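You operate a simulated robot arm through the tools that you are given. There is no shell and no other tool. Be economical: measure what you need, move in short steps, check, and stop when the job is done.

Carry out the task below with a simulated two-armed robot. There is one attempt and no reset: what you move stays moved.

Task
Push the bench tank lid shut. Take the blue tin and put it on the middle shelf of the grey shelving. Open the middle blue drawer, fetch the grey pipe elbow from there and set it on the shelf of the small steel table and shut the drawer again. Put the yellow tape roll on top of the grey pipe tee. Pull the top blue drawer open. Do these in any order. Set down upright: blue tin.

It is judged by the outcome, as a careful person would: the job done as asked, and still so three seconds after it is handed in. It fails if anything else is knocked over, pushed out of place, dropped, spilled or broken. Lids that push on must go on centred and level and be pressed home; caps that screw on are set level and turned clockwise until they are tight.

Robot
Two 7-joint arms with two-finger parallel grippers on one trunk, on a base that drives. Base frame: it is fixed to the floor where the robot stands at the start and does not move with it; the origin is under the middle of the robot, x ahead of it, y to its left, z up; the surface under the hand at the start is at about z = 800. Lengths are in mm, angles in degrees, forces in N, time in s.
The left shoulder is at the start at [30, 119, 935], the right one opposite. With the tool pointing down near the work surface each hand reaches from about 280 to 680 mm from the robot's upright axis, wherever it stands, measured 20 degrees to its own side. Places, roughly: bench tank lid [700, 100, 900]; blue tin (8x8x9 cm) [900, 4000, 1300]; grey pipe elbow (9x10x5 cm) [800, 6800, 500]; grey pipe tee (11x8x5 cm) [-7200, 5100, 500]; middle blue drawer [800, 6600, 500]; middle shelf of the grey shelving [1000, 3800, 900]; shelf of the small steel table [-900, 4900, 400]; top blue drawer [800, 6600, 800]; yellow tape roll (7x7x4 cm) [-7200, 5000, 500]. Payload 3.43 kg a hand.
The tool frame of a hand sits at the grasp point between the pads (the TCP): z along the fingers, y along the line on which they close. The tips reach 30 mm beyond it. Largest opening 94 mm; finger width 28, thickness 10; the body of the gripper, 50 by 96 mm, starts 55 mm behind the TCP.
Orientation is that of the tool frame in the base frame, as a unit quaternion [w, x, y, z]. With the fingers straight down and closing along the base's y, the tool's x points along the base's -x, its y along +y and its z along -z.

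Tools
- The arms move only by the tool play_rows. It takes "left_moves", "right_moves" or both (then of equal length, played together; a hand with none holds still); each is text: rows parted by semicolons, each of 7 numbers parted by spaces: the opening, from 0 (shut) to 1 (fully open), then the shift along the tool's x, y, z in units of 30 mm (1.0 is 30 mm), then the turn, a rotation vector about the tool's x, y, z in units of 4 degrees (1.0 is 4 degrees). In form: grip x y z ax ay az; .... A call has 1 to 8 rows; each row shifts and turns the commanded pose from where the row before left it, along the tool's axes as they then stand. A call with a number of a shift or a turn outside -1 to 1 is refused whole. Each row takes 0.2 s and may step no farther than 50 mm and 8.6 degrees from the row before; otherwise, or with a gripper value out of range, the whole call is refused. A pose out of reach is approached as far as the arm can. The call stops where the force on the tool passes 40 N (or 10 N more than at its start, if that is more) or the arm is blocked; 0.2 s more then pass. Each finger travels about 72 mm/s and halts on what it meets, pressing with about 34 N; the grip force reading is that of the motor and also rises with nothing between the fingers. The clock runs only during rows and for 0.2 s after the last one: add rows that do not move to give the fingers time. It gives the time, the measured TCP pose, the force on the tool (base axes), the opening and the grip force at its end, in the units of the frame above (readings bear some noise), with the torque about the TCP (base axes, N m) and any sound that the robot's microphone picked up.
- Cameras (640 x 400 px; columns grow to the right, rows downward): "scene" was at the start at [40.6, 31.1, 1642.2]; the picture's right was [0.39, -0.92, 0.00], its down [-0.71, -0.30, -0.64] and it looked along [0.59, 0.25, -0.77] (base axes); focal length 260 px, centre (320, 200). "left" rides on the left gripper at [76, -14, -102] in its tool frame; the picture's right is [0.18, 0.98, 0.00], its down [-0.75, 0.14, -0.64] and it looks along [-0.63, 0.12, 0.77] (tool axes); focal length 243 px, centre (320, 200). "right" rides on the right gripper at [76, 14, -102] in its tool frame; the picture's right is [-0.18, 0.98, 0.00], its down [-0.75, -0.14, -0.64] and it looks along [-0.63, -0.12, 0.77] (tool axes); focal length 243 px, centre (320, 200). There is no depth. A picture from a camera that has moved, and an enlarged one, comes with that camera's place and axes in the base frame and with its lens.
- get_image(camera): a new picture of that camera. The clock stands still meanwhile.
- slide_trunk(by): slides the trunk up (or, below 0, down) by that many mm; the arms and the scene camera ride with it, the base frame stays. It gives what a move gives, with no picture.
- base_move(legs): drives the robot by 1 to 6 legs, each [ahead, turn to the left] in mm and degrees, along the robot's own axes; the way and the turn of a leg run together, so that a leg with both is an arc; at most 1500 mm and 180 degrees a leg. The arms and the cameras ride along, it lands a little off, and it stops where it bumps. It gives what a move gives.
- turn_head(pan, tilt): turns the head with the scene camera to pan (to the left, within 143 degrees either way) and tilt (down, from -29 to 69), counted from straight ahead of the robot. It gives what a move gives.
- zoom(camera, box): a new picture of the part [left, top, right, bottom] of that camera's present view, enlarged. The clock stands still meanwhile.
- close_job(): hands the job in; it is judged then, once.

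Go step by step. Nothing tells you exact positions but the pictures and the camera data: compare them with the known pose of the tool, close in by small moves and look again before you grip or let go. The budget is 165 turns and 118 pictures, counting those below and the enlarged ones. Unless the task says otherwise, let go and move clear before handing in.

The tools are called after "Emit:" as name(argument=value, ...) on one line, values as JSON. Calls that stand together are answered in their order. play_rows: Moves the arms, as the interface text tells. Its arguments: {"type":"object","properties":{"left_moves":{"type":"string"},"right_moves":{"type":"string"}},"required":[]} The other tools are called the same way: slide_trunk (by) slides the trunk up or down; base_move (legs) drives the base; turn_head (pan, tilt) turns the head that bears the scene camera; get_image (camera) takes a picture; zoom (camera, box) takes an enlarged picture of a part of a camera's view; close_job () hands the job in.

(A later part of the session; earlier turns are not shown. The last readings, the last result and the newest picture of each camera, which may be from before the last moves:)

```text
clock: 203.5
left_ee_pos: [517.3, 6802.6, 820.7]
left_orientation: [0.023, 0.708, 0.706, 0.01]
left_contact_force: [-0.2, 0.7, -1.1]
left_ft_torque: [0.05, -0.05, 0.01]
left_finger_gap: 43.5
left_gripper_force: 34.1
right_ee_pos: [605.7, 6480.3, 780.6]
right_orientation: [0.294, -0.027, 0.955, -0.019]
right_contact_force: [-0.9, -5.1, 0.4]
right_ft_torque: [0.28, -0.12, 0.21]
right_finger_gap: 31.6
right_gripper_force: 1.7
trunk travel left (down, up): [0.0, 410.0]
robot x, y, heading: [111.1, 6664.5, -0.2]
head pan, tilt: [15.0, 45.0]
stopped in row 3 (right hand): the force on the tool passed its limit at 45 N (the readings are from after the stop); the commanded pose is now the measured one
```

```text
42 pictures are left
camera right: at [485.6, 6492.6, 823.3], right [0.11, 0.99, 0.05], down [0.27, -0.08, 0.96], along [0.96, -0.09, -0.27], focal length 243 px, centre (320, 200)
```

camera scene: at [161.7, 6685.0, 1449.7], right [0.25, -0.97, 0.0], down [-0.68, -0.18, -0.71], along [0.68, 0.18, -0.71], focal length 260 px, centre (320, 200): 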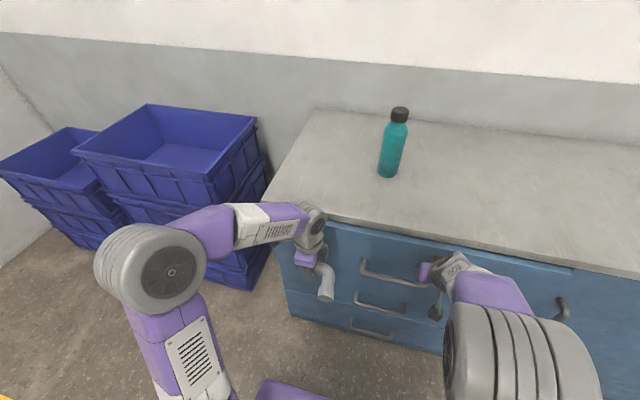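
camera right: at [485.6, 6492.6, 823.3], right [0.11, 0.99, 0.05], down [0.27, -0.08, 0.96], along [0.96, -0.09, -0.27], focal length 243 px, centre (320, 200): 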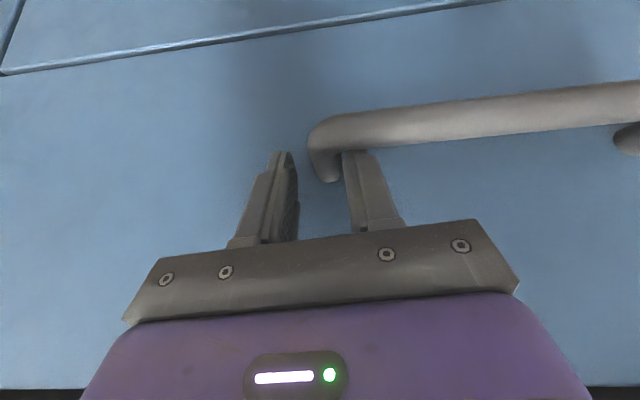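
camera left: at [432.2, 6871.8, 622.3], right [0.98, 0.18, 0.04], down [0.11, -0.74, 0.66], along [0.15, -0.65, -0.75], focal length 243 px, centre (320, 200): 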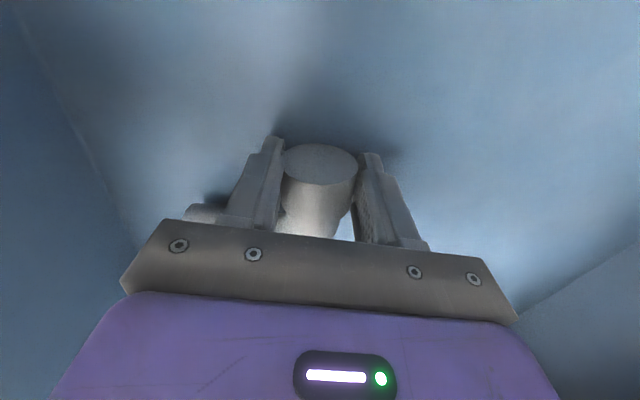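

The inner finger is behind the bar, touching the post. I'll shift 8 mm to +y and close fully.

Emit:
play_rows(right_moves="0.33 0.03 0.27 0 0 0 0;0.2 0 0 0 0 0 0;0.1 0 0 0 0 0 0;0 0 0 0 0 0 0;0 0 0 0 0 0 0")

Emit:
get_image(camera="right")

```text
clock: 204.7
left_ee_pos: [516.9, 6801.0, 821.0]
left_orientation: [0.022, 0.708, 0.706, 0.01]
left_contact_force: [0.2, 0.3, -0.5]
left_ft_torque: [-0.01, -0.05, 0.01]
left_finger_gap: 43.2
left_gripper_force: 34.4
right_ee_pos: [605.8, 6486.7, 780.7]
right_orientation: [0.294, -0.025, 0.955, -0.021]
right_contact_force: [-7.7, -24.5, 5.9]
right_ft_torque: [-0.33, 0.41, -1.69]
right_finger_gap: 18.8
right_gripper_force: 45.2
trunk travel left (down, up): [0.0, 410.0]
robot x, y, heading: [112.7, 6662.6, -0.0]
head pan, tilt: [15.0, 45.0]
```

```text
41 pictures are left
camera right: at [485.9, 6498.4, 822.5], right [0.12, 0.99, 0.05], down [0.27, -0.08, 0.96], along [0.96, -0.1, -0.27], focal length 243 px, centre (320, 200)
```

right: 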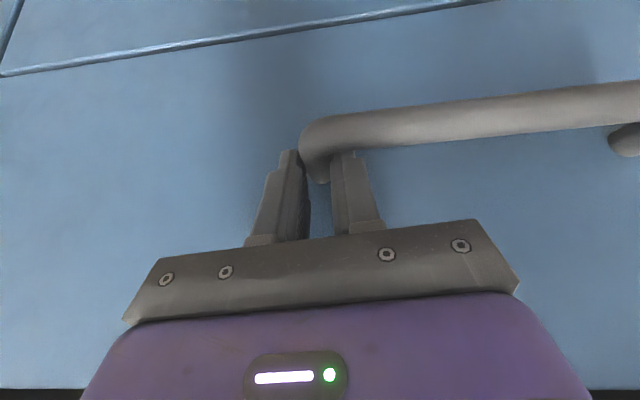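

Gripped on the post. I'll pull the top drawer open by driving back.

Emit:
base_move(legs=[[-330, 0]])

Emit:
get_image(camera="scene")

```text
clock: 206.6
left_ee_pos: [230.5, 6806.3, 820.2]
left_orientation: [0.023, 0.703, 0.711, 0.008]
left_contact_force: [0.7, 0.4, 0.8]
left_ft_torque: [0.01, -0.01, 0.0]
left_finger_gap: 43.3
left_gripper_force: 34.1
right_ee_pos: [323.6, 6485.4, 782.6]
right_orientation: [0.295, -0.022, 0.955, -0.028]
right_contact_force: [-1.6, 0.9, 2.7]
right_ft_torque: [0.08, 0.71, -1.24]
right_finger_gap: 18.2
right_gripper_force: 45.2
trunk travel left (down, up): [0.0, 410.0]
robot x, y, heading: [-170.7, 6662.4, 0.6]
head pan, tilt: [15.0, 45.0]
stopped in leg 1: the force on the tool passed its limit at 40 N (the readings are from after the stop); the commanded pose is now the measured one
```

```text
40 pictures are left
camera scene: at [-124.3, 6685.2, 1449.7], right [0.27, -0.96, 0.0], down [-0.68, -0.19, -0.71], along [0.68, 0.19, -0.71], focal length 260 px, centre (320, 200)
```

scene: 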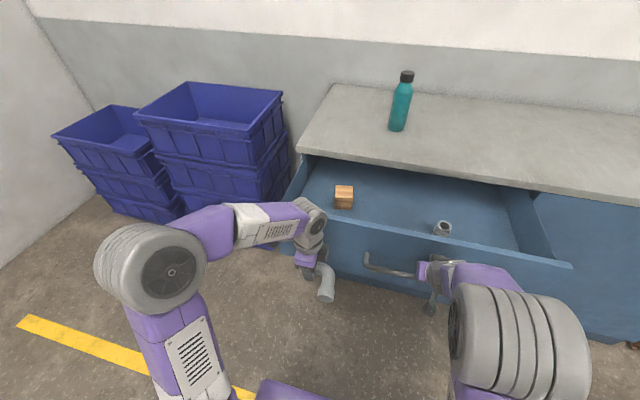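

Open about 282 mm. I'll try a little further to make sure it's fully open.

Emit:
base_move(legs=[[-90, 0]])

```text
clock: 207.8
left_ee_pos: [137.9, 6805.7, 821.0]
left_orientation: [0.024, 0.703, 0.71, 0.008]
left_contact_force: [0.6, 0.0, -0.2]
left_ft_torque: [0.03, -0.02, -0.01]
left_finger_gap: 43.5
left_gripper_force: 34.3
right_ee_pos: [231.3, 6485.1, 781.7]
right_orientation: [0.294, -0.023, 0.955, -0.027]
right_contact_force: [-0.1, 5.7, -0.9]
right_ft_torque: [0.36, -0.36, -1.11]
right_finger_gap: 18.2
right_gripper_force: 44.9
trunk travel left (down, up): [0.0, 410.0]
robot x, y, heading: [-266.7, 6664.3, 0.4]
head pan, tilt: [15.0, 45.0]
```

Open about 374 mm. I'll release, lift off the handle and back away.

Emit:
play_rows(right_moves="0.5 0 0 0 0 0 0;0.5 0 0 0 0 0 0;0.5 -0.35 0 -0.6 0 0 0;0.5 -0.4 0 -0.75 0 0 0;0.5 -0.4 0 -0.75 0 0 0;0.5 -0.4 0 -0.75 0 0 0;0.5 -0.4 0 -0.75 0 0 0;0.5 -0.4 0 -0.75 0 0 0")

Emit:
get_image(camera="scene")

```text
clock: 209.6
left_ee_pos: [139.3, 6806.6, 820.6]
left_orientation: [0.023, 0.703, 0.71, 0.008]
left_contact_force: [-0.4, 0.0, 0.9]
left_ft_torque: [0.03, -0.01, -0.02]
left_finger_gap: 43.3
left_gripper_force: 34.2
right_ee_pos: [212.5, 6492.5, 927.3]
right_orientation: [0.295, -0.023, 0.955, -0.027]
right_contact_force: [-0.5, 0.2, 0.1]
right_ft_torque: [0.02, -0.01, 0.03]
right_finger_gap: 46.9
right_gripper_force: 0.0
trunk travel left (down, up): [0.0, 410.0]
robot x, y, heading: [-266.3, 6659.1, 0.4]
head pan, tilt: [15.0, 45.0]
```

```text
39 pictures are left
camera scene: at [-216.4, 6684.2, 1449.7], right [0.27, -0.96, 0.0], down [-0.68, -0.19, -0.71], along [0.68, 0.19, -0.71], focal length 260 px, centre (320, 200)
```

scene: 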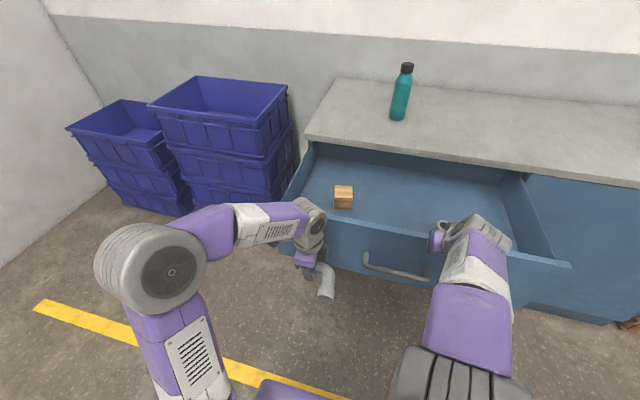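

The top drawer is open and the middle one shut. Next I carry the elbow to the small steel table; I'll tuck the right hand in and drive there.

Emit:
play_rows(right_moves="0.5 0.8 0 -0.6 0 0 0;0.5 0.8 0 -0.6 0 0 0;0.5 0.8 0 -0.6 0 0 0;0.5 0.8 0 -0.6 0 0 0;0.5 0.5 0 -0.5 0 0 0")

Emit:
base_move(legs=[[-150, 0], [0, -75], [1450, 0], [165, 0], [0, -105]])

Emit:
turn_head(pan=5, tilt=35)

Emit:
get_image(camera="scene")

```text
clock: 210.8
left_ee_pos: [139.2, 6804.1, 820.0]
left_orientation: [0.022, 0.703, 0.71, 0.008]
left_contact_force: [0.1, -0.2, -1.8]
left_ft_torque: [0.01, 0.01, -0.03]
left_finger_gap: 43.4
left_gripper_force: 33.9
right_ee_pos: [72.7, 6487.9, 938.9]
right_orientation: [0.294, -0.023, 0.955, -0.027]
right_contact_force: [-1.0, -0.6, 0.4]
right_ft_torque: [0.0, -0.03, -0.03]
right_finger_gap: 47.1
right_gripper_force: 0.0
trunk travel left (down, up): [0.0, 410.0]
robot x, y, heading: [-267.0, 6661.2, 0.6]
head pan, tilt: [15.0, 45.0]
```

```text
clock: 227.7
left_ee_pos: [-449.7, 4912.9, 821.3]
left_orientation: [0.008, 0.709, -0.705, -0.023]
left_contact_force: [-0.5, 0.1, -0.5]
left_ft_torque: [-0.06, 0.02, 0.0]
left_finger_gap: 43.2
left_gripper_force: 33.8
right_ee_pos: [-381.6, 5229.8, 939.7]
right_orientation: [-0.028, 0.955, 0.021, -0.294]
right_contact_force: [0.1, 0.6, 1.0]
right_ft_torque: [-0.03, 0.01, 0.0]
right_finger_gap: 47.1
right_gripper_force: 0.1
trunk travel left (down, up): [0.0, 410.0]
robot x, y, heading: [-44.1, 5052.9, -179.8]
head pan, tilt: [15.0, 45.0]
```

```text
clock: 228.5
left_ee_pos: [-451.0, 4913.3, 821.6]
left_orientation: [0.008, 0.708, -0.705, -0.023]
left_contact_force: [0.6, 1.5, -0.1]
left_ft_torque: [-0.01, 0.01, -0.01]
left_finger_gap: 43.5
left_gripper_force: 33.8
right_ee_pos: [-382.1, 5231.0, 938.3]
right_orientation: [-0.029, 0.955, 0.02, -0.295]
right_contact_force: [-0.4, 0.3, -0.7]
right_ft_torque: [0.0, -0.01, -0.01]
right_finger_gap: 47.2
right_gripper_force: 0.1
trunk travel left (down, up): [0.0, 410.0]
robot x, y, heading: [-45.1, 5054.6, -179.9]
head pan, tilt: [5.0, 35.0]
```

```text
38 pictures are left
camera scene: at [-103.0, 5048.7, 1464.4], right [-0.09, 1.0, 0.0], down [0.57, 0.05, -0.82], along [-0.82, -0.07, -0.57], focal length 260 px, centre (320, 200)
```

scene: 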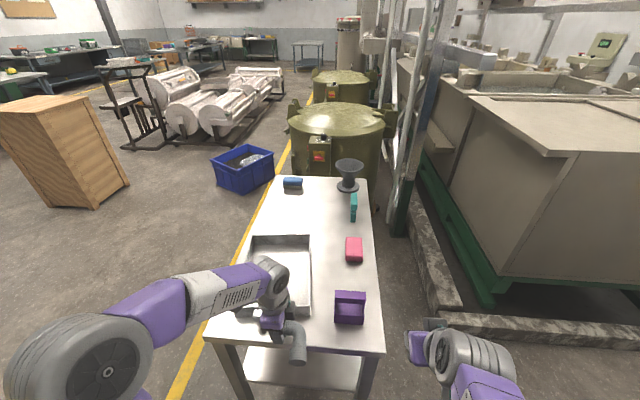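

The left hand with the elbow is right at the table's east edge. I'll back up, pitch the hand 32° so it fits under the tabletop, and lower it to shelf level.

Emit:
base_move(legs=[[-230, 0]])

Emit:
play_rows(left_moves="0.2 0 0 0 -1 0 0;0.2 0 0 0 -1 0 0;0.2 0 0 0 -1 0 0;0.2 0 0 0 -1 0 0;0.2 0 0 0 -1 0 0;0.2 0 0 0 -1 0 0;0.2 0 0 0 -1 0 0;0.2 0 0 0 -1 0 0")

Emit:
play_rows(left_moves="0.2 -0.1 -0.25 0.92 0 0 0;0.2 -0.1 -0.25 0.92 0 0 0;0.2 -0.1 -0.25 0.92 0 0 0;0.2 -0.1 -0.25 0.92 0 0 0;0.2 -0.1 -0.25 0.92 0 0 0;0.2 -0.1 -0.25 0.92 0 0 0;0.2 -0.1 -0.25 0.92 0 0 0;0.2 -0.1 -0.25 0.92 0 0 0")

Emit:
play_rows(left_moves="0.2 -0.1 -0.25 0.92 0 0 0;0.2 -0.1 -0.25 0.92 0 0 0;0.2 -0.1 -0.25 0.92 0 0 0;0.2 -0.1 -0.25 0.92 0 0 0")

Emit:
get_image(camera="scene")

Emit:
get_image(camera="left")

```text
clock: 230.2
left_ee_pos: [-223.1, 4915.1, 819.8]
left_orientation: [-0.008, -0.706, 0.708, 0.023]
left_contact_force: [-0.7, -0.6, -0.7]
left_ft_torque: [-0.01, 0.0, 0.02]
left_finger_gap: 43.7
left_gripper_force: 34.0
right_ee_pos: [-154.0, 5231.9, 938.4]
right_orientation: [-0.028, 0.955, 0.019, -0.295]
right_contact_force: [-0.4, 0.3, 0.6]
right_ft_torque: [0.02, 0.02, -0.02]
right_finger_gap: 47.0
right_gripper_force: 0.1
trunk travel left (down, up): [0.0, 410.0]
robot x, y, heading: [182.8, 5058.1, 180.0]
head pan, tilt: [5.0, 35.0]
```

```text
clock: 232.0
left_ee_pos: [-223.7, 4917.0, 820.6]
left_orientation: [0.202, 0.677, -0.673, -0.218]
left_contact_force: [-0.3, 0.6, -0.9]
left_ft_torque: [-0.01, -0.02, 0.02]
left_finger_gap: 43.4
left_gripper_force: 34.7
right_ee_pos: [-154.5, 5232.2, 940.1]
right_orientation: [-0.029, 0.955, 0.019, -0.293]
right_contact_force: [-0.8, -0.1, 0.9]
right_ft_torque: [0.04, 0.0, 0.01]
right_finger_gap: 46.9
right_gripper_force: 0.1
trunk travel left (down, up): [0.0, 410.0]
robot x, y, heading: [180.1, 5055.9, 180.1]
head pan, tilt: [5.0, 35.0]
```

```text
clock: 233.8
left_ee_pos: [-300.7, 4945.6, 605.3]
left_orientation: [0.202, 0.677, -0.673, -0.217]
left_contact_force: [0.1, 0.0, 0.3]
left_ft_torque: [0.0, 0.02, 0.01]
left_finger_gap: 43.4
left_gripper_force: 34.1
right_ee_pos: [-155.2, 5232.1, 938.5]
right_orientation: [-0.029, 0.955, 0.019, -0.295]
right_contact_force: [-1.1, 0.2, 0.5]
right_ft_torque: [0.01, -0.02, 0.01]
right_finger_gap: 47.0
right_gripper_force: 0.3
trunk travel left (down, up): [0.0, 410.0]
robot x, y, heading: [180.1, 5051.1, 179.7]
head pan, tilt: [5.0, 35.0]
```

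```text
clock: 234.8
left_ee_pos: [-339.2, 4961.7, 497.2]
left_orientation: [0.204, 0.677, -0.673, -0.217]
left_contact_force: [-0.1, -0.2, -0.7]
left_ft_torque: [-0.02, -0.02, 0.0]
left_finger_gap: 43.3
left_gripper_force: 34.2
right_ee_pos: [-155.6, 5232.4, 938.9]
right_orientation: [-0.029, 0.955, 0.019, -0.294]
right_contact_force: [0.0, -0.6, 0.4]
right_ft_torque: [-0.02, 0.02, 0.0]
right_finger_gap: 47.1
right_gripper_force: 0.1
trunk travel left (down, up): [0.0, 410.0]
robot x, y, heading: [179.8, 5055.5, 179.7]
head pan, tilt: [5.0, 35.0]
```

```text
37 pictures are left
camera scene: at [123.2, 5049.2, 1464.5], right [-0.08, 1.0, 0.0], down [0.57, 0.05, -0.82], along [-0.82, -0.07, -0.57], focal length 260 px, centre (320, 200)
```

scene: 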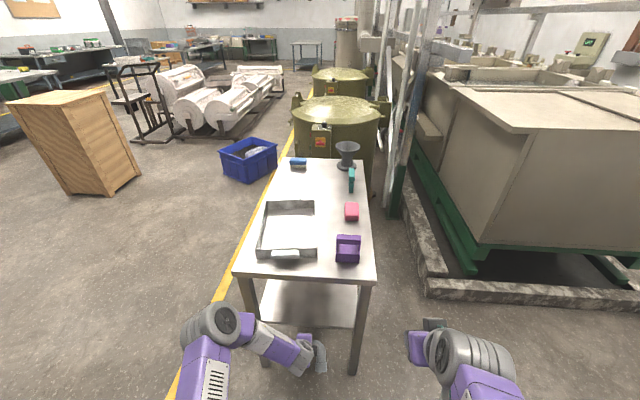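

```text
36 pictures are left
camera left: at [-268.6, 4882.3, 572.0], right [-0.81, -0.19, 0.55], down [0.25, 0.74, 0.62], along [-0.53, 0.64, -0.55], focal length 243 px, centre (320, 200)
```

left: 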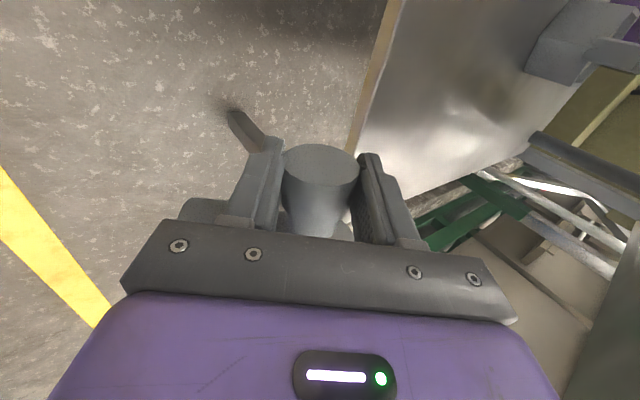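

The shelf is at z≈390 with its edge at x≈−470, legs at y≈4735 and 5148. I'll lower 30 mm and drive forward so the elbow comes over the shelf.

Emit:
play_rows(left_moves="0.2 0 -0.53 0.85 0 0 0")

Emit:
base_move(legs=[[240, 0]])

Emit:
get_image(camera="left")

Emit:
get_image(camera="scene")

```text
clock: 235.2
left_ee_pos: [-340.1, 4959.9, 464.8]
left_orientation: [0.203, 0.678, -0.673, -0.217]
left_contact_force: [-0.1, 0.5, -0.5]
left_ft_torque: [-0.02, -0.02, 0.04]
left_finger_gap: 43.6
left_gripper_force: 33.9
right_ee_pos: [-154.6, 5231.7, 938.7]
right_orientation: [-0.03, 0.955, 0.019, -0.295]
right_contact_force: [-0.8, -0.3, 0.2]
right_ft_torque: [0.0, 0.03, 0.01]
right_finger_gap: 47.1
right_gripper_force: 0.1
trunk travel left (down, up): [0.0, 410.0]
robot x, y, heading: [179.6, 5056.1, 180.2]
head pan, tilt: [5.0, 35.0]
```

```text
clock: 236.8
left_ee_pos: [-521.8, 4965.6, 461.6]
left_orientation: [-0.19, -0.675, 0.681, 0.212]
left_contact_force: [7.9, -0.5, 10.9]
left_ft_torque: [0.27, -1.07, -0.39]
left_finger_gap: 43.7
left_gripper_force: 34.5
right_ee_pos: [-353.7, 5232.4, 939.6]
right_orientation: [-0.027, 0.955, 0.021, -0.296]
right_contact_force: [0.5, 0.5, 0.3]
right_ft_torque: [0.02, -0.01, -0.02]
right_finger_gap: 47.0
right_gripper_force: 0.1
trunk travel left (down, up): [0.0, 410.0]
robot x, y, heading: [-19.9, 5058.0, -179.9]
head pan, tilt: [5.0, 35.0]
stopped in leg 1: the robot was blocked; the commanded pose is now the measured one
```

```text
35 pictures are left
camera left: at [-455.4, 4885.7, 538.0], right [-0.83, -0.19, 0.53], down [0.24, 0.73, 0.64], along [-0.5, 0.66, -0.56], focal length 243 px, centre (320, 200)
```

left: 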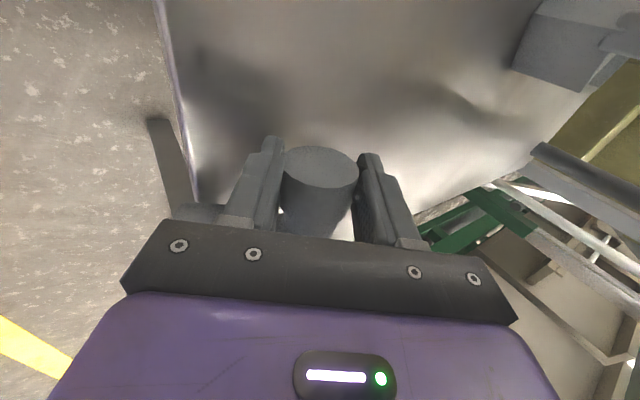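

```text
34 pictures are left
camera scene: at [-73.2, 5049.6, 1464.6], right [-0.09, 1.0, 0.0], down [0.57, 0.05, -0.82], along [-0.82, -0.07, -0.57], focal length 260 px, centre (320, 200)
```

scene: 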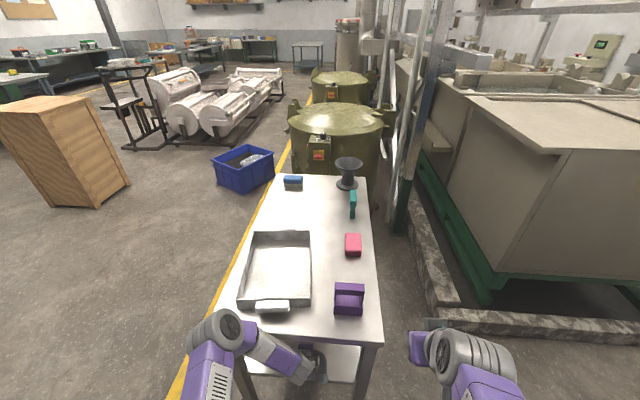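

The elbow's hanging limb touched the shelf edge. I'll back off a little, raise 30 mm and advance again.

Emit:
base_move(legs=[[-40, 0]])

Emit:
play_rows(left_moves="0.2 0 0.5 -0.85 0 0 0;0.2 0 0 0 0 0 0")

Emit:
base_move(legs=[[100, 0]])

Emit:
zoom(camera="scene", box=[160, 270, 420, 400])

```text
clock: 237.7
left_ee_pos: [-485.7, 4965.4, 458.9]
left_orientation: [-0.191, -0.676, 0.68, 0.21]
left_contact_force: [1.0, 0.8, -0.6]
left_ft_torque: [-0.01, -0.01, 0.01]
left_finger_gap: 43.8
left_gripper_force: 33.6
right_ee_pos: [-317.9, 5233.1, 939.2]
right_orientation: [-0.028, 0.955, 0.019, -0.294]
right_contact_force: [0.1, -1.3, 0.5]
right_ft_torque: [0.03, 0.02, 0.0]
right_finger_gap: 46.9
right_gripper_force: 0.1
trunk travel left (down, up): [0.0, 410.0]
robot x, y, heading: [17.4, 5058.0, -180.1]
head pan, tilt: [5.0, 35.0]
```

```text
clock: 238.3
left_ee_pos: [-484.9, 4964.5, 487.0]
left_orientation: [-0.19, -0.676, 0.681, 0.211]
left_contact_force: [0.3, -0.2, 0.0]
left_ft_torque: [-0.03, -0.03, -0.01]
left_finger_gap: 43.5
left_gripper_force: 33.8
right_ee_pos: [-316.8, 5232.8, 938.9]
right_orientation: [-0.028, 0.955, 0.02, -0.295]
right_contact_force: [-0.4, 0.6, -0.2]
right_ft_torque: [0.02, 0.01, 0.0]
right_finger_gap: 46.9
right_gripper_force: 0.1
trunk travel left (down, up): [0.0, 410.0]
robot x, y, heading: [22.2, 5052.4, -180.0]
head pan, tilt: [5.0, 35.0]
```

```text
clock: 239.2
left_ee_pos: [-512.3, 4967.9, 482.8]
left_orientation: [-0.177, -0.673, 0.689, 0.203]
left_contact_force: [0.8, 1.0, -0.2]
left_ft_torque: [-0.02, 0.0, -0.02]
left_finger_gap: 43.4
left_gripper_force: 33.8
right_ee_pos: [-361.4, 5231.6, 937.5]
right_orientation: [-0.028, 0.955, 0.02, -0.295]
right_contact_force: [0.3, 0.1, -0.4]
right_ft_torque: [0.02, 0.0, -0.02]
right_finger_gap: 46.9
right_gripper_force: 0.0
trunk travel left (down, up): [0.0, 410.0]
robot x, y, heading: [-26.8, 5057.1, -179.7]
head pan, tilt: [5.0, 35.0]
stopped in leg 1: the robot was blocked; the commanded pose is now the measured one
```

```text
2.46 times, centred on (290, 335) of scene
camera zoom: at [-81.0, 5049.2, 1464.4], right [-0.09, 1.0, 0.0], down [0.57, 0.05, -0.82], along [-0.82, -0.07, -0.57], focal length 640 px, centre (394, -132)
```

zoom: 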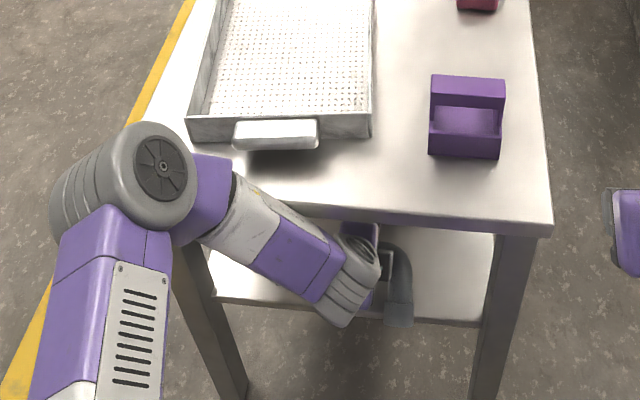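

The forearm meets the tabletop edge. I'll back out and roll the hand 90° so the elbow's long limb points at me and the rest reaches further onto the shelf, and pitch to about 45°.

Emit:
base_move(legs=[[-130, 0]])

Emit:
play_rows(left_moves="0.2 0 0 0 0 0 -1;0.2 0 0 0 0 0 -1;0.2 0 0 0 0 0 -1;0.2 0 0 0 0 0 -1;0.2 0 0 0 0 0 -1;0.2 0 0 0 0 0 -1;0.2 0 0 0 0 0 -1;0.2 0 0 0 0 0 -1")

Emit:
play_rows(left_moves="0.2 0 0 0 0 0 -1;0.2 0 0 0 0 0 -1;0.2 0 0 0 0 0 -1;0.2 0 0 0 0 0 -1;0.2 0 0 0 0 0 -1;0.2 0 0 0 0 0 -1;0.2 0 0 0 0 0 -1;0.2 0 0 0 0 0 -1")

Emit:
play_rows(left_moves="0.2 0 0 0 0 0 -1;0.2 0 0 0 0 0 -1;0.2 0 0 0 0 0 -1;0.2 0 0 0 0 0 -1;0.2 0 0 0 0 0 -1;0.2 0 0 0 0 0 -1;0.2 0 0 0 0 0 -0.5")

Emit:
get_image(camera="scene")

```text
clock: 240.5
left_ee_pos: [-386.3, 4965.1, 483.0]
left_orientation: [-0.177, -0.674, 0.687, 0.204]
left_contact_force: [0.5, 0.3, 0.5]
left_ft_torque: [0.01, 0.04, -0.01]
left_finger_gap: 43.4
left_gripper_force: 34.6
right_ee_pos: [-235.7, 5232.1, 938.1]
right_orientation: [-0.027, 0.955, 0.022, -0.294]
right_contact_force: [1.1, -0.2, -0.5]
right_ft_torque: [-0.01, 0.04, 0.0]
right_finger_gap: 47.1
right_gripper_force: 0.0
trunk travel left (down, up): [0.0, 410.0]
robot x, y, heading: [98.4, 5056.6, -179.6]
head pan, tilt: [5.0, 35.0]
```

```text
clock: 242.3
left_ee_pos: [-385.9, 4965.2, 482.5]
left_orientation: [0.114, 0.839, -0.473, -0.244]
left_contact_force: [0.3, 0.7, -1.4]
left_ft_torque: [-0.02, -0.03, -0.01]
left_finger_gap: 43.4
left_gripper_force: 33.8
right_ee_pos: [-235.5, 5231.0, 938.4]
right_orientation: [-0.028, 0.955, 0.021, -0.293]
right_contact_force: [0.1, 0.5, -0.1]
right_ft_torque: [-0.02, -0.02, 0.03]
right_finger_gap: 47.2
right_gripper_force: 0.1
trunk travel left (down, up): [0.0, 410.0]
robot x, y, heading: [105.1, 5055.5, -179.7]
head pan, tilt: [5.0, 35.0]
```

```text
clock: 244.1
left_ee_pos: [-386.3, 4964.1, 482.1]
left_orientation: [0.043, 0.936, -0.224, -0.266]
left_contact_force: [-0.5, 0.4, -0.4]
left_ft_torque: [-0.03, 0.0, -0.03]
left_finger_gap: 43.2
left_gripper_force: 34.2
right_ee_pos: [-236.4, 5231.1, 939.3]
right_orientation: [-0.027, 0.955, 0.022, -0.293]
right_contact_force: [0.3, 0.0, -0.2]
right_ft_torque: [0.03, 0.0, 0.01]
right_finger_gap: 47.1
right_gripper_force: 0.0
trunk travel left (down, up): [0.0, 410.0]
robot x, y, heading: [100.8, 5057.3, -179.7]
head pan, tilt: [5.0, 35.0]
```

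```text
clock: 245.7
left_ee_pos: [-386.5, 4965.4, 482.9]
left_orientation: [-0.019, 0.963, -0.009, -0.269]
left_contact_force: [0.5, -0.7, -1.2]
left_ft_torque: [-0.04, 0.01, 0.01]
left_finger_gap: 43.5
left_gripper_force: 34.2
right_ee_pos: [-236.2, 5231.9, 938.6]
right_orientation: [-0.028, 0.955, 0.022, -0.294]
right_contact_force: [-0.3, -0.3, -1.0]
right_ft_torque: [0.01, 0.0, -0.02]
right_finger_gap: 47.1
right_gripper_force: 0.1
trunk travel left (down, up): [0.0, 410.0]
robot x, y, heading: [101.0, 5056.8, -179.7]
head pan, tilt: [5.0, 35.0]
```

```text
32 pictures are left
camera scene: at [44.1, 5049.5, 1464.5], right [-0.09, 1.0, 0.0], down [0.57, 0.05, -0.82], along [-0.82, -0.08, -0.57], focal length 260 px, centre (320, 200)
```

scene: 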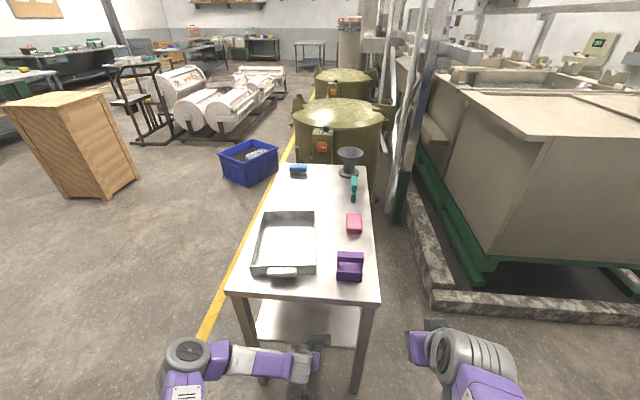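

Emit:
play_rows(left_moves="0.2 0 0 0 0 -1 0;0.2 0 0 0 0 -1 0;0.2 0 0 0 0 -1 0;0.2 0 0 0 0 -0.7 0")

Emit:
base_move(legs=[[165, 0]])

Emit:
zoom(camera="scene", box=[160, 270, 420, 400])

Emit:
get_image(camera="left")

```text
clock: 246.7
left_ee_pos: [-401.9, 4950.5, 500.8]
left_orientation: [-0.019, 0.93, -0.007, -0.366]
left_contact_force: [0.2, -0.3, -0.3]
left_ft_torque: [-0.03, -0.02, 0.01]
left_finger_gap: 43.4
left_gripper_force: 33.8
left hand out of reach, approached as far as the arm can: row 3, 4
right_ee_pos: [-236.0, 5229.8, 938.1]
right_orientation: [-0.027, 0.955, 0.022, -0.293]
right_contact_force: [0.3, -0.1, -0.6]
right_ft_torque: [0.01, 0.02, 0.01]
right_finger_gap: 47.2
right_gripper_force: 0.0
trunk travel left (down, up): [0.0, 410.0]
robot x, y, heading: [102.1, 5058.8, -179.8]
head pan, tilt: [5.0, 35.0]
```

```text
clock: 248.2
left_ee_pos: [-546.7, 4949.8, 497.1]
left_orientation: [-0.022, 0.934, -0.008, -0.357]
left_contact_force: [0.0, 0.5, -0.3]
left_ft_torque: [-0.03, -0.05, 0.0]
left_finger_gap: 43.4
left_gripper_force: 34.3
right_ee_pos: [-392.7, 5228.3, 938.3]
right_orientation: [-0.027, 0.955, 0.025, -0.294]
right_contact_force: [0.6, -0.2, 0.4]
right_ft_torque: [-0.03, 0.01, -0.03]
right_finger_gap: 46.9
right_gripper_force: 0.1
trunk travel left (down, up): [0.0, 410.0]
robot x, y, heading: [-53.5, 5056.5, -179.2]
head pan, tilt: [5.0, 35.0]
stopped in leg 1: the robot was blocked; the commanded pose is now the measured one
```

```text
2.46 times, centred on (290, 335) of scene
camera zoom: at [-110.7, 5048.1, 1464.5], right [-0.1, 0.99, 0.0], down [0.57, 0.06, -0.82], along [-0.82, -0.08, -0.57], focal length 640 px, centre (394, -132)
```

zoom: 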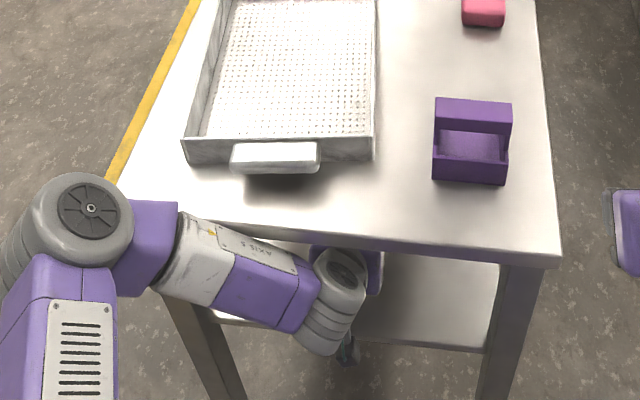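

```text
30 pictures are left
camera left: at [-421.6, 4958.6, 522.8], right [0.11, -0.98, -0.16], down [-0.14, -0.17, 0.98], along [-0.98, -0.08, -0.15], focal length 243 px, centre (320, 200)
```

left: 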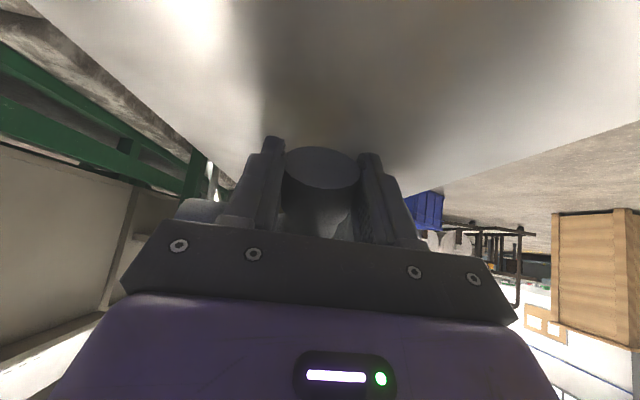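

The elbow is now over the shelf, collar end inside the edge. I'll lower gently.

Emit:
play_rows(left_moves="0.2 0.33 0 0.37 0 0 0;0.2 0.33 0 0.37 0 0 0;0.2 0.33 0 0.37 0 0 0;0.2 0.2 0 0.23 0 0 0")

Emit:
play_rows(left_moves="0.2 0.18 0 0.2 0 0 0;0.2 0.18 0 0.2 0 0 0;0.2 0 0 0 0 0 0")

Emit:
get_image(camera="left")

```text
clock: 249.2
left_ee_pos: [-547.3, 4948.9, 496.4]
left_orientation: [-0.022, 0.934, -0.008, -0.356]
left_contact_force: [-0.1, -0.3, -0.6]
left_ft_torque: [0.01, 0.0, 0.0]
left_finger_gap: 43.5
left_gripper_force: 34.1
left hand out of reach, approached as far as the arm can: row 1, 2, 3, 4
right_ee_pos: [-393.9, 5227.1, 939.9]
right_orientation: [-0.027, 0.955, 0.024, -0.295]
right_contact_force: [-0.1, -0.3, 0.3]
right_ft_torque: [0.01, 0.02, 0.02]
right_finger_gap: 47.1
right_gripper_force: 0.0
trunk travel left (down, up): [0.0, 410.0]
robot x, y, heading: [-55.1, 5053.3, -179.2]
head pan, tilt: [5.0, 35.0]
```

```text
clock: 250.0
left_ee_pos: [-546.8, 4948.4, 495.9]
left_orientation: [-0.021, 0.934, -0.008, -0.356]
left_contact_force: [0.5, -0.3, -0.5]
left_ft_torque: [-0.01, -0.07, -0.01]
left_finger_gap: 43.3
left_gripper_force: 34.1
left hand out of reach, approached as far as the arm can: row 1, 2
right_ee_pos: [-393.0, 5227.9, 937.7]
right_orientation: [-0.027, 0.955, 0.025, -0.295]
right_contact_force: [-0.4, -0.4, 0.2]
right_ft_torque: [0.0, 0.0, -0.01]
right_finger_gap: 46.8
right_gripper_force: 0.1
trunk travel left (down, up): [0.0, 410.0]
robot x, y, heading: [-53.0, 5057.4, -179.0]
head pan, tilt: [5.0, 35.0]
```

```text
29 pictures are left
camera left: at [-421.7, 4958.5, 522.7], right [0.11, -0.98, -0.16], down [-0.14, -0.17, 0.98], along [-0.98, -0.08, -0.15], focal length 243 px, centre (320, 200)
```

left: 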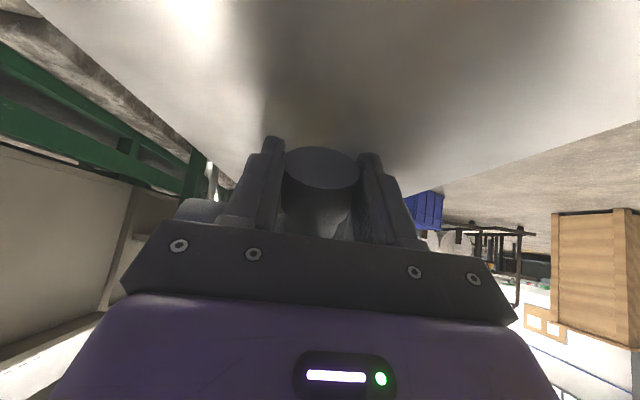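

The wrist is at a limit in this close pose. I'll back the base and extend the arm further ahead so it can go lower and flatter.

Emit:
base_move(legs=[[-150, -1]])

Emit:
play_rows(left_moves="0.2 -0.74 0 0.67 0 0 0;0.2 -0.74 0 0.67 0 0 0;0.2 -0.74 0 0.67 0 0 0;0.2 -0.74 0 0.67 0 0 0;0.2 0 0 0 0 0 0")

Emit:
get_image(camera="scene")

```text
clock: 251.4
left_ee_pos: [-401.5, 4957.7, 495.6]
left_orientation: [-0.025, 0.934, -0.016, -0.356]
left_contact_force: [-0.3, -0.4, -0.8]
left_ft_torque: [-0.01, -0.01, 0.03]
left_finger_gap: 43.3
left_gripper_force: 33.7
right_ee_pos: [-241.1, 5233.1, 937.5]
right_orientation: [-0.028, 0.955, 0.019, -0.293]
right_contact_force: [0.7, -0.8, 0.6]
right_ft_torque: [0.0, 0.01, 0.0]
right_finger_gap: 46.8
right_gripper_force: 0.0
trunk travel left (down, up): [0.0, 410.0]
robot x, y, heading: [94.3, 5056.3, 179.9]
head pan, tilt: [5.0, 35.0]
```

```text
clock: 252.6
left_ee_pos: [-523.0, 4963.2, 493.8]
left_orientation: [-0.024, 0.934, -0.016, -0.357]
left_contact_force: [-0.2, 0.1, -0.3]
left_ft_torque: [-0.03, -0.04, -0.04]
left_finger_gap: 43.2
left_gripper_force: 33.8
right_ee_pos: [-242.7, 5234.1, 938.1]
right_orientation: [-0.027, 0.956, 0.018, -0.293]
right_contact_force: [0.1, 0.5, 0.5]
right_ft_torque: [0.04, -0.02, 0.04]
right_finger_gap: 46.7
right_gripper_force: 0.1
trunk travel left (down, up): [0.0, 410.0]
robot x, y, heading: [90.8, 5054.8, 179.8]
head pan, tilt: [5.0, 35.0]
```

```text
28 pictures are left
camera scene: at [36.3, 5049.5, 1464.5], right [-0.09, 1.0, 0.0], down [0.57, 0.05, -0.82], along [-0.82, -0.07, -0.57], focal length 260 px, centre (320, 200)
```

scene: 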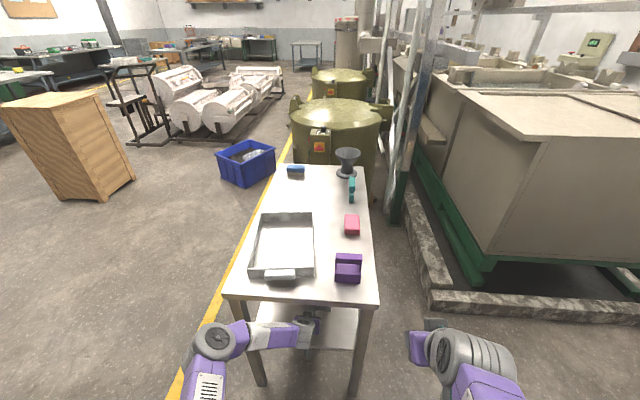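

That reach works. I'll go forward slightly more and lower.

Emit:
play_rows(left_moves="0.2 -0.6 0 0.55 0 0 0;0.2 0.33 0 0.37 0 0 0;0.2 0.33 0 0.37 0 0 0;0.2 0.33 0 0.37 0 0 0;0.2 0 0 0 0 0 0")

Emit:
play_rows(left_moves="0.2 0.15 0 0.17 0 0 0;0.2 0.15 0 0.17 0 0 0;0.2 0 0 0 0 0 0")

Emit:
get_image(camera="left")

```text
clock: 253.8
left_ee_pos: [-544.8, 4965.4, 447.8]
left_orientation: [-0.025, 0.934, -0.016, -0.356]
left_contact_force: [0.0, 0.3, -0.2]
left_ft_torque: [0.0, -0.06, 0.02]
left_finger_gap: 43.2
left_gripper_force: 33.9
right_ee_pos: [-241.9, 5233.9, 938.7]
right_orientation: [-0.029, 0.955, 0.017, -0.294]
right_contact_force: [-0.3, 0.2, 0.0]
right_ft_torque: [0.03, 0.0, 0.04]
right_finger_gap: 47.3
right_gripper_force: 0.0
trunk travel left (down, up): [0.0, 410.0]
robot x, y, heading: [90.2, 5056.2, 179.6]
head pan, tilt: [5.0, 35.0]
```

```text
clock: 254.6
left_ee_pos: [-544.7, 4965.4, 434.9]
left_orientation: [-0.024, 0.934, -0.016, -0.357]
left_contact_force: [0.4, -0.3, -0.1]
left_ft_torque: [0.0, -0.03, 0.0]
left_finger_gap: 43.1
left_gripper_force: 34.0
right_ee_pos: [-241.6, 5233.4, 937.9]
right_orientation: [-0.028, 0.956, 0.017, -0.292]
right_contact_force: [0.0, -0.3, -0.1]
right_ft_torque: [-0.01, 0.01, 0.0]
right_finger_gap: 46.9
right_gripper_force: 0.1
trunk travel left (down, up): [0.0, 410.0]
robot x, y, heading: [93.4, 5056.4, 179.9]
head pan, tilt: [5.0, 35.0]
```

```text
27 pictures are left
camera left: at [-418.9, 4973.3, 462.3], right [0.09, -0.98, -0.16], down [-0.14, -0.17, 0.98], along [-0.99, -0.07, -0.15], focal length 243 px, centre (320, 200)
```

left: 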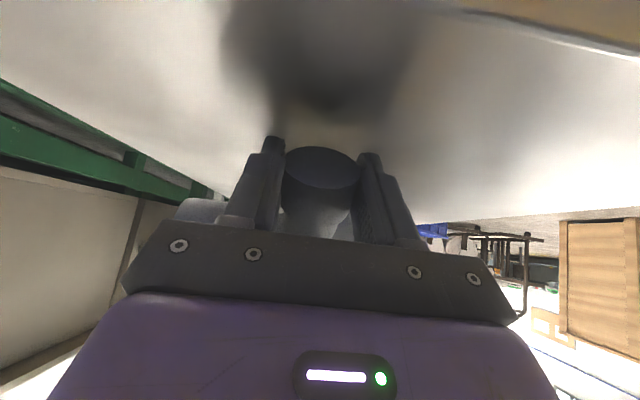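

Still no contact. I'll go down in small steps and watch the force.

Emit:
play_rows(left_moves="0.2 0.15 0 0.17 0 0 0;0.2 0 0 0 0 0 0")

Emit:
play_rows(left_moves="0.2 0.11 0 0.12 0 0 0;0.2 0 0 0 0 0 0")

Emit:
play_rows(left_moves="0.2 0.11 0 0.12 0 0 0;0.2 0 0 0 0 0 0")

Emit:
play_rows(left_moves="0.2 0.11 0 0.12 0 0 0;0.2 0 0 0 0 0 0")

```text
clock: 255.2
left_ee_pos: [-544.9, 4966.0, 432.6]
left_orientation: [-0.024, 0.933, -0.015, -0.36]
left_contact_force: [3.6, -1.5, 23.1]
left_ft_torque: [-0.61, 0.12, 0.26]
left_finger_gap: 43.3
left_gripper_force: 33.8
right_ee_pos: [-239.8, 5233.6, 939.9]
right_orientation: [-0.027, 0.955, 0.019, -0.294]
right_contact_force: [-0.2, 1.3, 0.1]
right_ft_torque: [0.0, 0.01, 0.02]
right_finger_gap: 46.7
right_gripper_force: 0.0
trunk travel left (down, up): [0.0, 410.0]
robot x, y, heading: [92.8, 5054.6, 180.2]
head pan, tilt: [5.0, 35.0]
```

```text
clock: 255.6
left_ee_pos: [-550.0, 4967.7, 433.0]
left_orientation: [-0.024, 0.932, -0.016, -0.363]
left_contact_force: [-2.7, 1.6, 12.1]
left_ft_torque: [-0.26, 0.2, 0.08]
left_finger_gap: 43.2
left_gripper_force: 34.3
right_ee_pos: [-241.4, 5234.4, 938.2]
right_orientation: [-0.028, 0.955, 0.018, -0.294]
right_contact_force: [0.5, -0.1, 0.2]
right_ft_torque: [0.03, 0.03, -0.01]
right_finger_gap: 46.8
right_gripper_force: 0.2
trunk travel left (down, up): [0.0, 410.0]
robot x, y, heading: [92.2, 5054.8, 179.9]
head pan, tilt: [5.0, 35.0]
stopped in row 1 (left hand): the force on the tool passed its limit at 47 N (the readings are from after the stop); the commanded pose is now the measured one
```

```text
clock: 256.0
left_ee_pos: [-552.7, 4966.8, 432.0]
left_orientation: [-0.023, 0.93, -0.017, -0.367]
left_contact_force: [-3.5, 1.9, 8.9]
left_ft_torque: [-0.22, 0.2, 0.0]
left_finger_gap: 43.2
left_gripper_force: 34.5
right_ee_pos: [-241.7, 5234.7, 937.4]
right_orientation: [-0.029, 0.955, 0.017, -0.295]
right_contact_force: [0.3, 0.0, 0.4]
right_ft_torque: [0.04, -0.01, 0.01]
right_finger_gap: 47.0
right_gripper_force: 0.1
trunk travel left (down, up): [0.0, 410.0]
robot x, y, heading: [94.8, 5052.8, 180.1]
head pan, tilt: [5.0, 35.0]
stopped in row 2 (left hand): the force on the tool passed its limit at 44 N (the readings are from after the stop); the commanded pose is now the measured one
```

```text
clock: 256.4
left_ee_pos: [-555.5, 4967.5, 432.1]
left_orientation: [-0.023, 0.929, -0.017, -0.369]
left_contact_force: [-2.6, 1.4, 11.0]
left_ft_torque: [-0.22, 0.19, 0.04]
left_finger_gap: 43.3
left_gripper_force: 33.7
right_ee_pos: [-241.5, 5234.7, 938.5]
right_orientation: [-0.029, 0.955, 0.018, -0.294]
right_contact_force: [0.5, 0.8, 0.7]
right_ft_torque: [0.03, -0.03, 0.03]
right_finger_gap: 46.9
right_gripper_force: 0.0
trunk travel left (down, up): [0.0, 410.0]
robot x, y, heading: [93.3, 5055.1, 180.1]
head pan, tilt: [5.0, 35.0]
stopped in row 2 (left hand): the force on the tool passed its limit at 41 N (the readings are from after the stop); the commanded pose is now the measured one
```

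Contact: the shelf is at about 400. The elbow is tilted ~42° in the hand, so I'll level the hand partly before letting go, so it doesn't tumble.

Emit:
play_rows(left_moves="0.2 -0.2 0 -0.22 0 0 0;0.2 0 0 0 0 1 0;0.2 0 0 0 0 1 0;0.2 0 0 0 0 1 0;0.2 0 0 0 0 1 0;0.2 0 0 0 0 1 0;0.2 0 0 0 0 0 0")

Emit:
zoom(camera="scene", box=[160, 270, 420, 400])

```text
clock: 258.0
left_ee_pos: [-553.0, 4967.3, 437.6]
left_orientation: [-0.021, 0.979, -0.021, -0.2]
left_contact_force: [-0.5, 0.5, -0.2]
left_ft_torque: [0.02, -0.02, 0.0]
left_finger_gap: 43.5
left_gripper_force: 34.1
right_ee_pos: [-241.4, 5234.3, 937.9]
right_orientation: [-0.028, 0.956, 0.018, -0.293]
right_contact_force: [-0.2, -0.1, 0.3]
right_ft_torque: [-0.03, 0.04, 0.0]
right_finger_gap: 47.1
right_gripper_force: 0.1
trunk travel left (down, up): [0.0, 410.0]
robot x, y, heading: [93.4, 5054.8, 180.1]
head pan, tilt: [5.0, 35.0]
```

```text
2.46 times, centred on (290, 335) of scene
camera zoom: at [36.7, 5049.5, 1464.5], right [-0.09, 1.0, 0.0], down [0.57, 0.05, -0.82], along [-0.82, -0.07, -0.57], focal length 640 px, centre (394, -132)
```

zoom: 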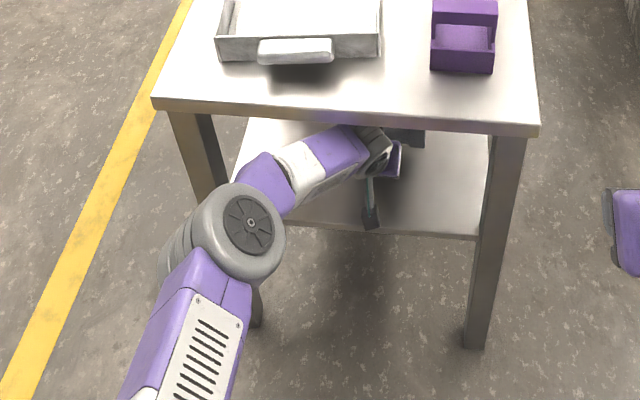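

That's free. I'll level further and lower to contact.

Emit:
play_rows(left_moves="0.2 0 0 0 0 1 0;0.2 0 0 0 0 1 0;0.2 0 0 0 0 1 0;0.2 0 0 0 0 1 0;0.2 0 0 0 0 1 0;0.2 0 0 0 0 0 0")

Emit:
play_rows(left_moves="0.2 0.01 0 0.15 0 0 0;0.2 0 0 0.15 0 0 0;0.2 0 0 0 0 0 0")

```text
clock: 259.4
left_ee_pos: [-526.8, 4964.8, 437.5]
left_orientation: [-0.017, 0.998, -0.024, -0.062]
left_contact_force: [0.1, -1.5, -0.2]
left_ft_torque: [0.03, 0.01, -0.04]
left_finger_gap: 43.2
left_gripper_force: 33.0
left hand out of reach, approached as far as the arm can: row 3, 4, 5
right_ee_pos: [-241.7, 5234.2, 937.5]
right_orientation: [-0.028, 0.956, 0.018, -0.293]
right_contact_force: [-0.4, 0.0, 0.1]
right_ft_torque: [0.03, 0.02, 0.01]
right_finger_gap: 46.8
right_gripper_force: 0.0
trunk travel left (down, up): [0.0, 410.0]
robot x, y, heading: [95.3, 5059.8, 179.9]
head pan, tilt: [5.0, 35.0]
```

```text
clock: 260.2
left_ee_pos: [-527.5, 4964.0, 430.8]
left_orientation: [-0.018, 0.997, -0.024, -0.066]
left_contact_force: [4.6, 6.2, 36.8]
left_ft_torque: [-0.85, -0.49, 0.37]
left_finger_gap: 43.0
left_gripper_force: 34.2
right_ee_pos: [-238.6, 5234.9, 939.0]
right_orientation: [-0.027, 0.955, 0.018, -0.295]
right_contact_force: [-0.1, 0.7, 0.7]
right_ft_torque: [0.02, 0.01, 0.0]
right_finger_gap: 47.0
right_gripper_force: 0.0
trunk travel left (down, up): [0.0, 410.0]
robot x, y, heading: [94.6, 5057.0, 180.1]
head pan, tilt: [5.0, 35.0]
```

The elbow is nearly flat on the shelf. I'll open, rise slightly and back straight out along the limb.

Emit:
play_rows(left_moves="0.4 0 0 -0.1 0 0 0;0.8 0 0 0 0 0 0;1 0 0 0 0 0 0;1 0 0 0 0 0 0;1 0 0 -0.4 0 0 0;1 0 0 -0.4 0 0 0")

Emit:
get_image(camera="left")

```text
clock: 261.6
left_ee_pos: [-516.6, 4961.1, 431.9]
left_orientation: [-0.012, 0.998, -0.028, -0.053]
left_contact_force: [0.8, -1.4, -0.6]
left_ft_torque: [0.01, 0.03, 0.0]
left_finger_gap: 94.1
left_gripper_force: 0.1
right_ee_pos: [-241.7, 5233.5, 937.9]
right_orientation: [-0.029, 0.955, 0.018, -0.294]
right_contact_force: [0.2, 0.2, 0.8]
right_ft_torque: [0.03, -0.02, -0.01]
right_finger_gap: 47.0
right_gripper_force: 0.1
trunk travel left (down, up): [0.0, 410.0]
robot x, y, heading: [92.0, 5056.9, -180.2]
head pan, tilt: [5.0, 35.0]
stopped in row 6 (left hand): the force on the tool passed its limit at 141 N (the readings are from after the stop); the commanded pose is now the measured one
```

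```text
25 pictures are left
camera left: at [-429.4, 4968.2, 528.0], right [0.13, -0.99, -0.04], down [-0.69, -0.12, 0.72], along [-0.71, -0.06, -0.7], focal length 243 px, centre (320, 200)
```

left: 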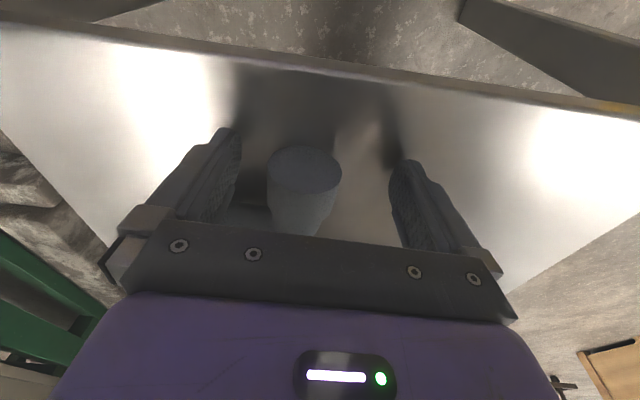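

The elbow rests on the shelf. I'll back straight out.

Emit:
base_move(legs=[[-120, 0]])

Emit:
base_move(legs=[[-200, 0]])

Emit:
get_image(camera="scene")

```text
clock: 262.8
left_ee_pos: [-395.6, 4960.0, 436.4]
left_orientation: [-0.012, 0.998, -0.027, -0.054]
left_contact_force: [0.1, 0.4, 0.7]
left_ft_torque: [0.0, -0.03, -0.01]
left_finger_gap: 94.3
left_gripper_force: 0.0
right_ee_pos: [-119.5, 5231.9, 937.8]
right_orientation: [-0.027, 0.955, 0.018, -0.294]
right_contact_force: [-0.5, 0.8, 0.1]
right_ft_torque: [0.02, 0.01, -0.02]
right_finger_gap: 47.1
right_gripper_force: 0.0
trunk travel left (down, up): [0.0, 410.0]
robot x, y, heading: [212.9, 5055.8, -179.9]
head pan, tilt: [5.0, 35.0]
```

```text
clock: 264.4
left_ee_pos: [-196.1, 4961.1, 435.7]
left_orientation: [-0.012, 0.998, -0.028, -0.055]
left_contact_force: [-0.2, -0.1, -0.8]
left_ft_torque: [-0.02, -0.01, -0.02]
left_finger_gap: 94.1
left_gripper_force: 0.0
right_ee_pos: [81.0, 5234.1, 938.1]
right_orientation: [-0.027, 0.956, 0.018, -0.293]
right_contact_force: [0.1, -0.1, 0.3]
right_ft_torque: [0.01, 0.01, 0.01]
right_finger_gap: 47.0
right_gripper_force: 0.1
trunk travel left (down, up): [0.0, 410.0]
robot x, y, heading: [415.8, 5055.6, 179.7]
head pan, tilt: [5.0, 35.0]
```

```text
24 pictures are left
camera scene: at [359.5, 5049.0, 1464.5], right [-0.09, 1.0, 0.0], down [0.57, 0.05, -0.82], along [-0.82, -0.07, -0.57], focal length 260 px, centre (320, 200)
```

scene: 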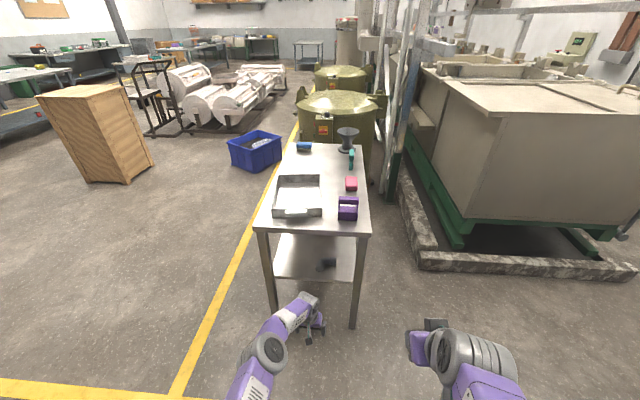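

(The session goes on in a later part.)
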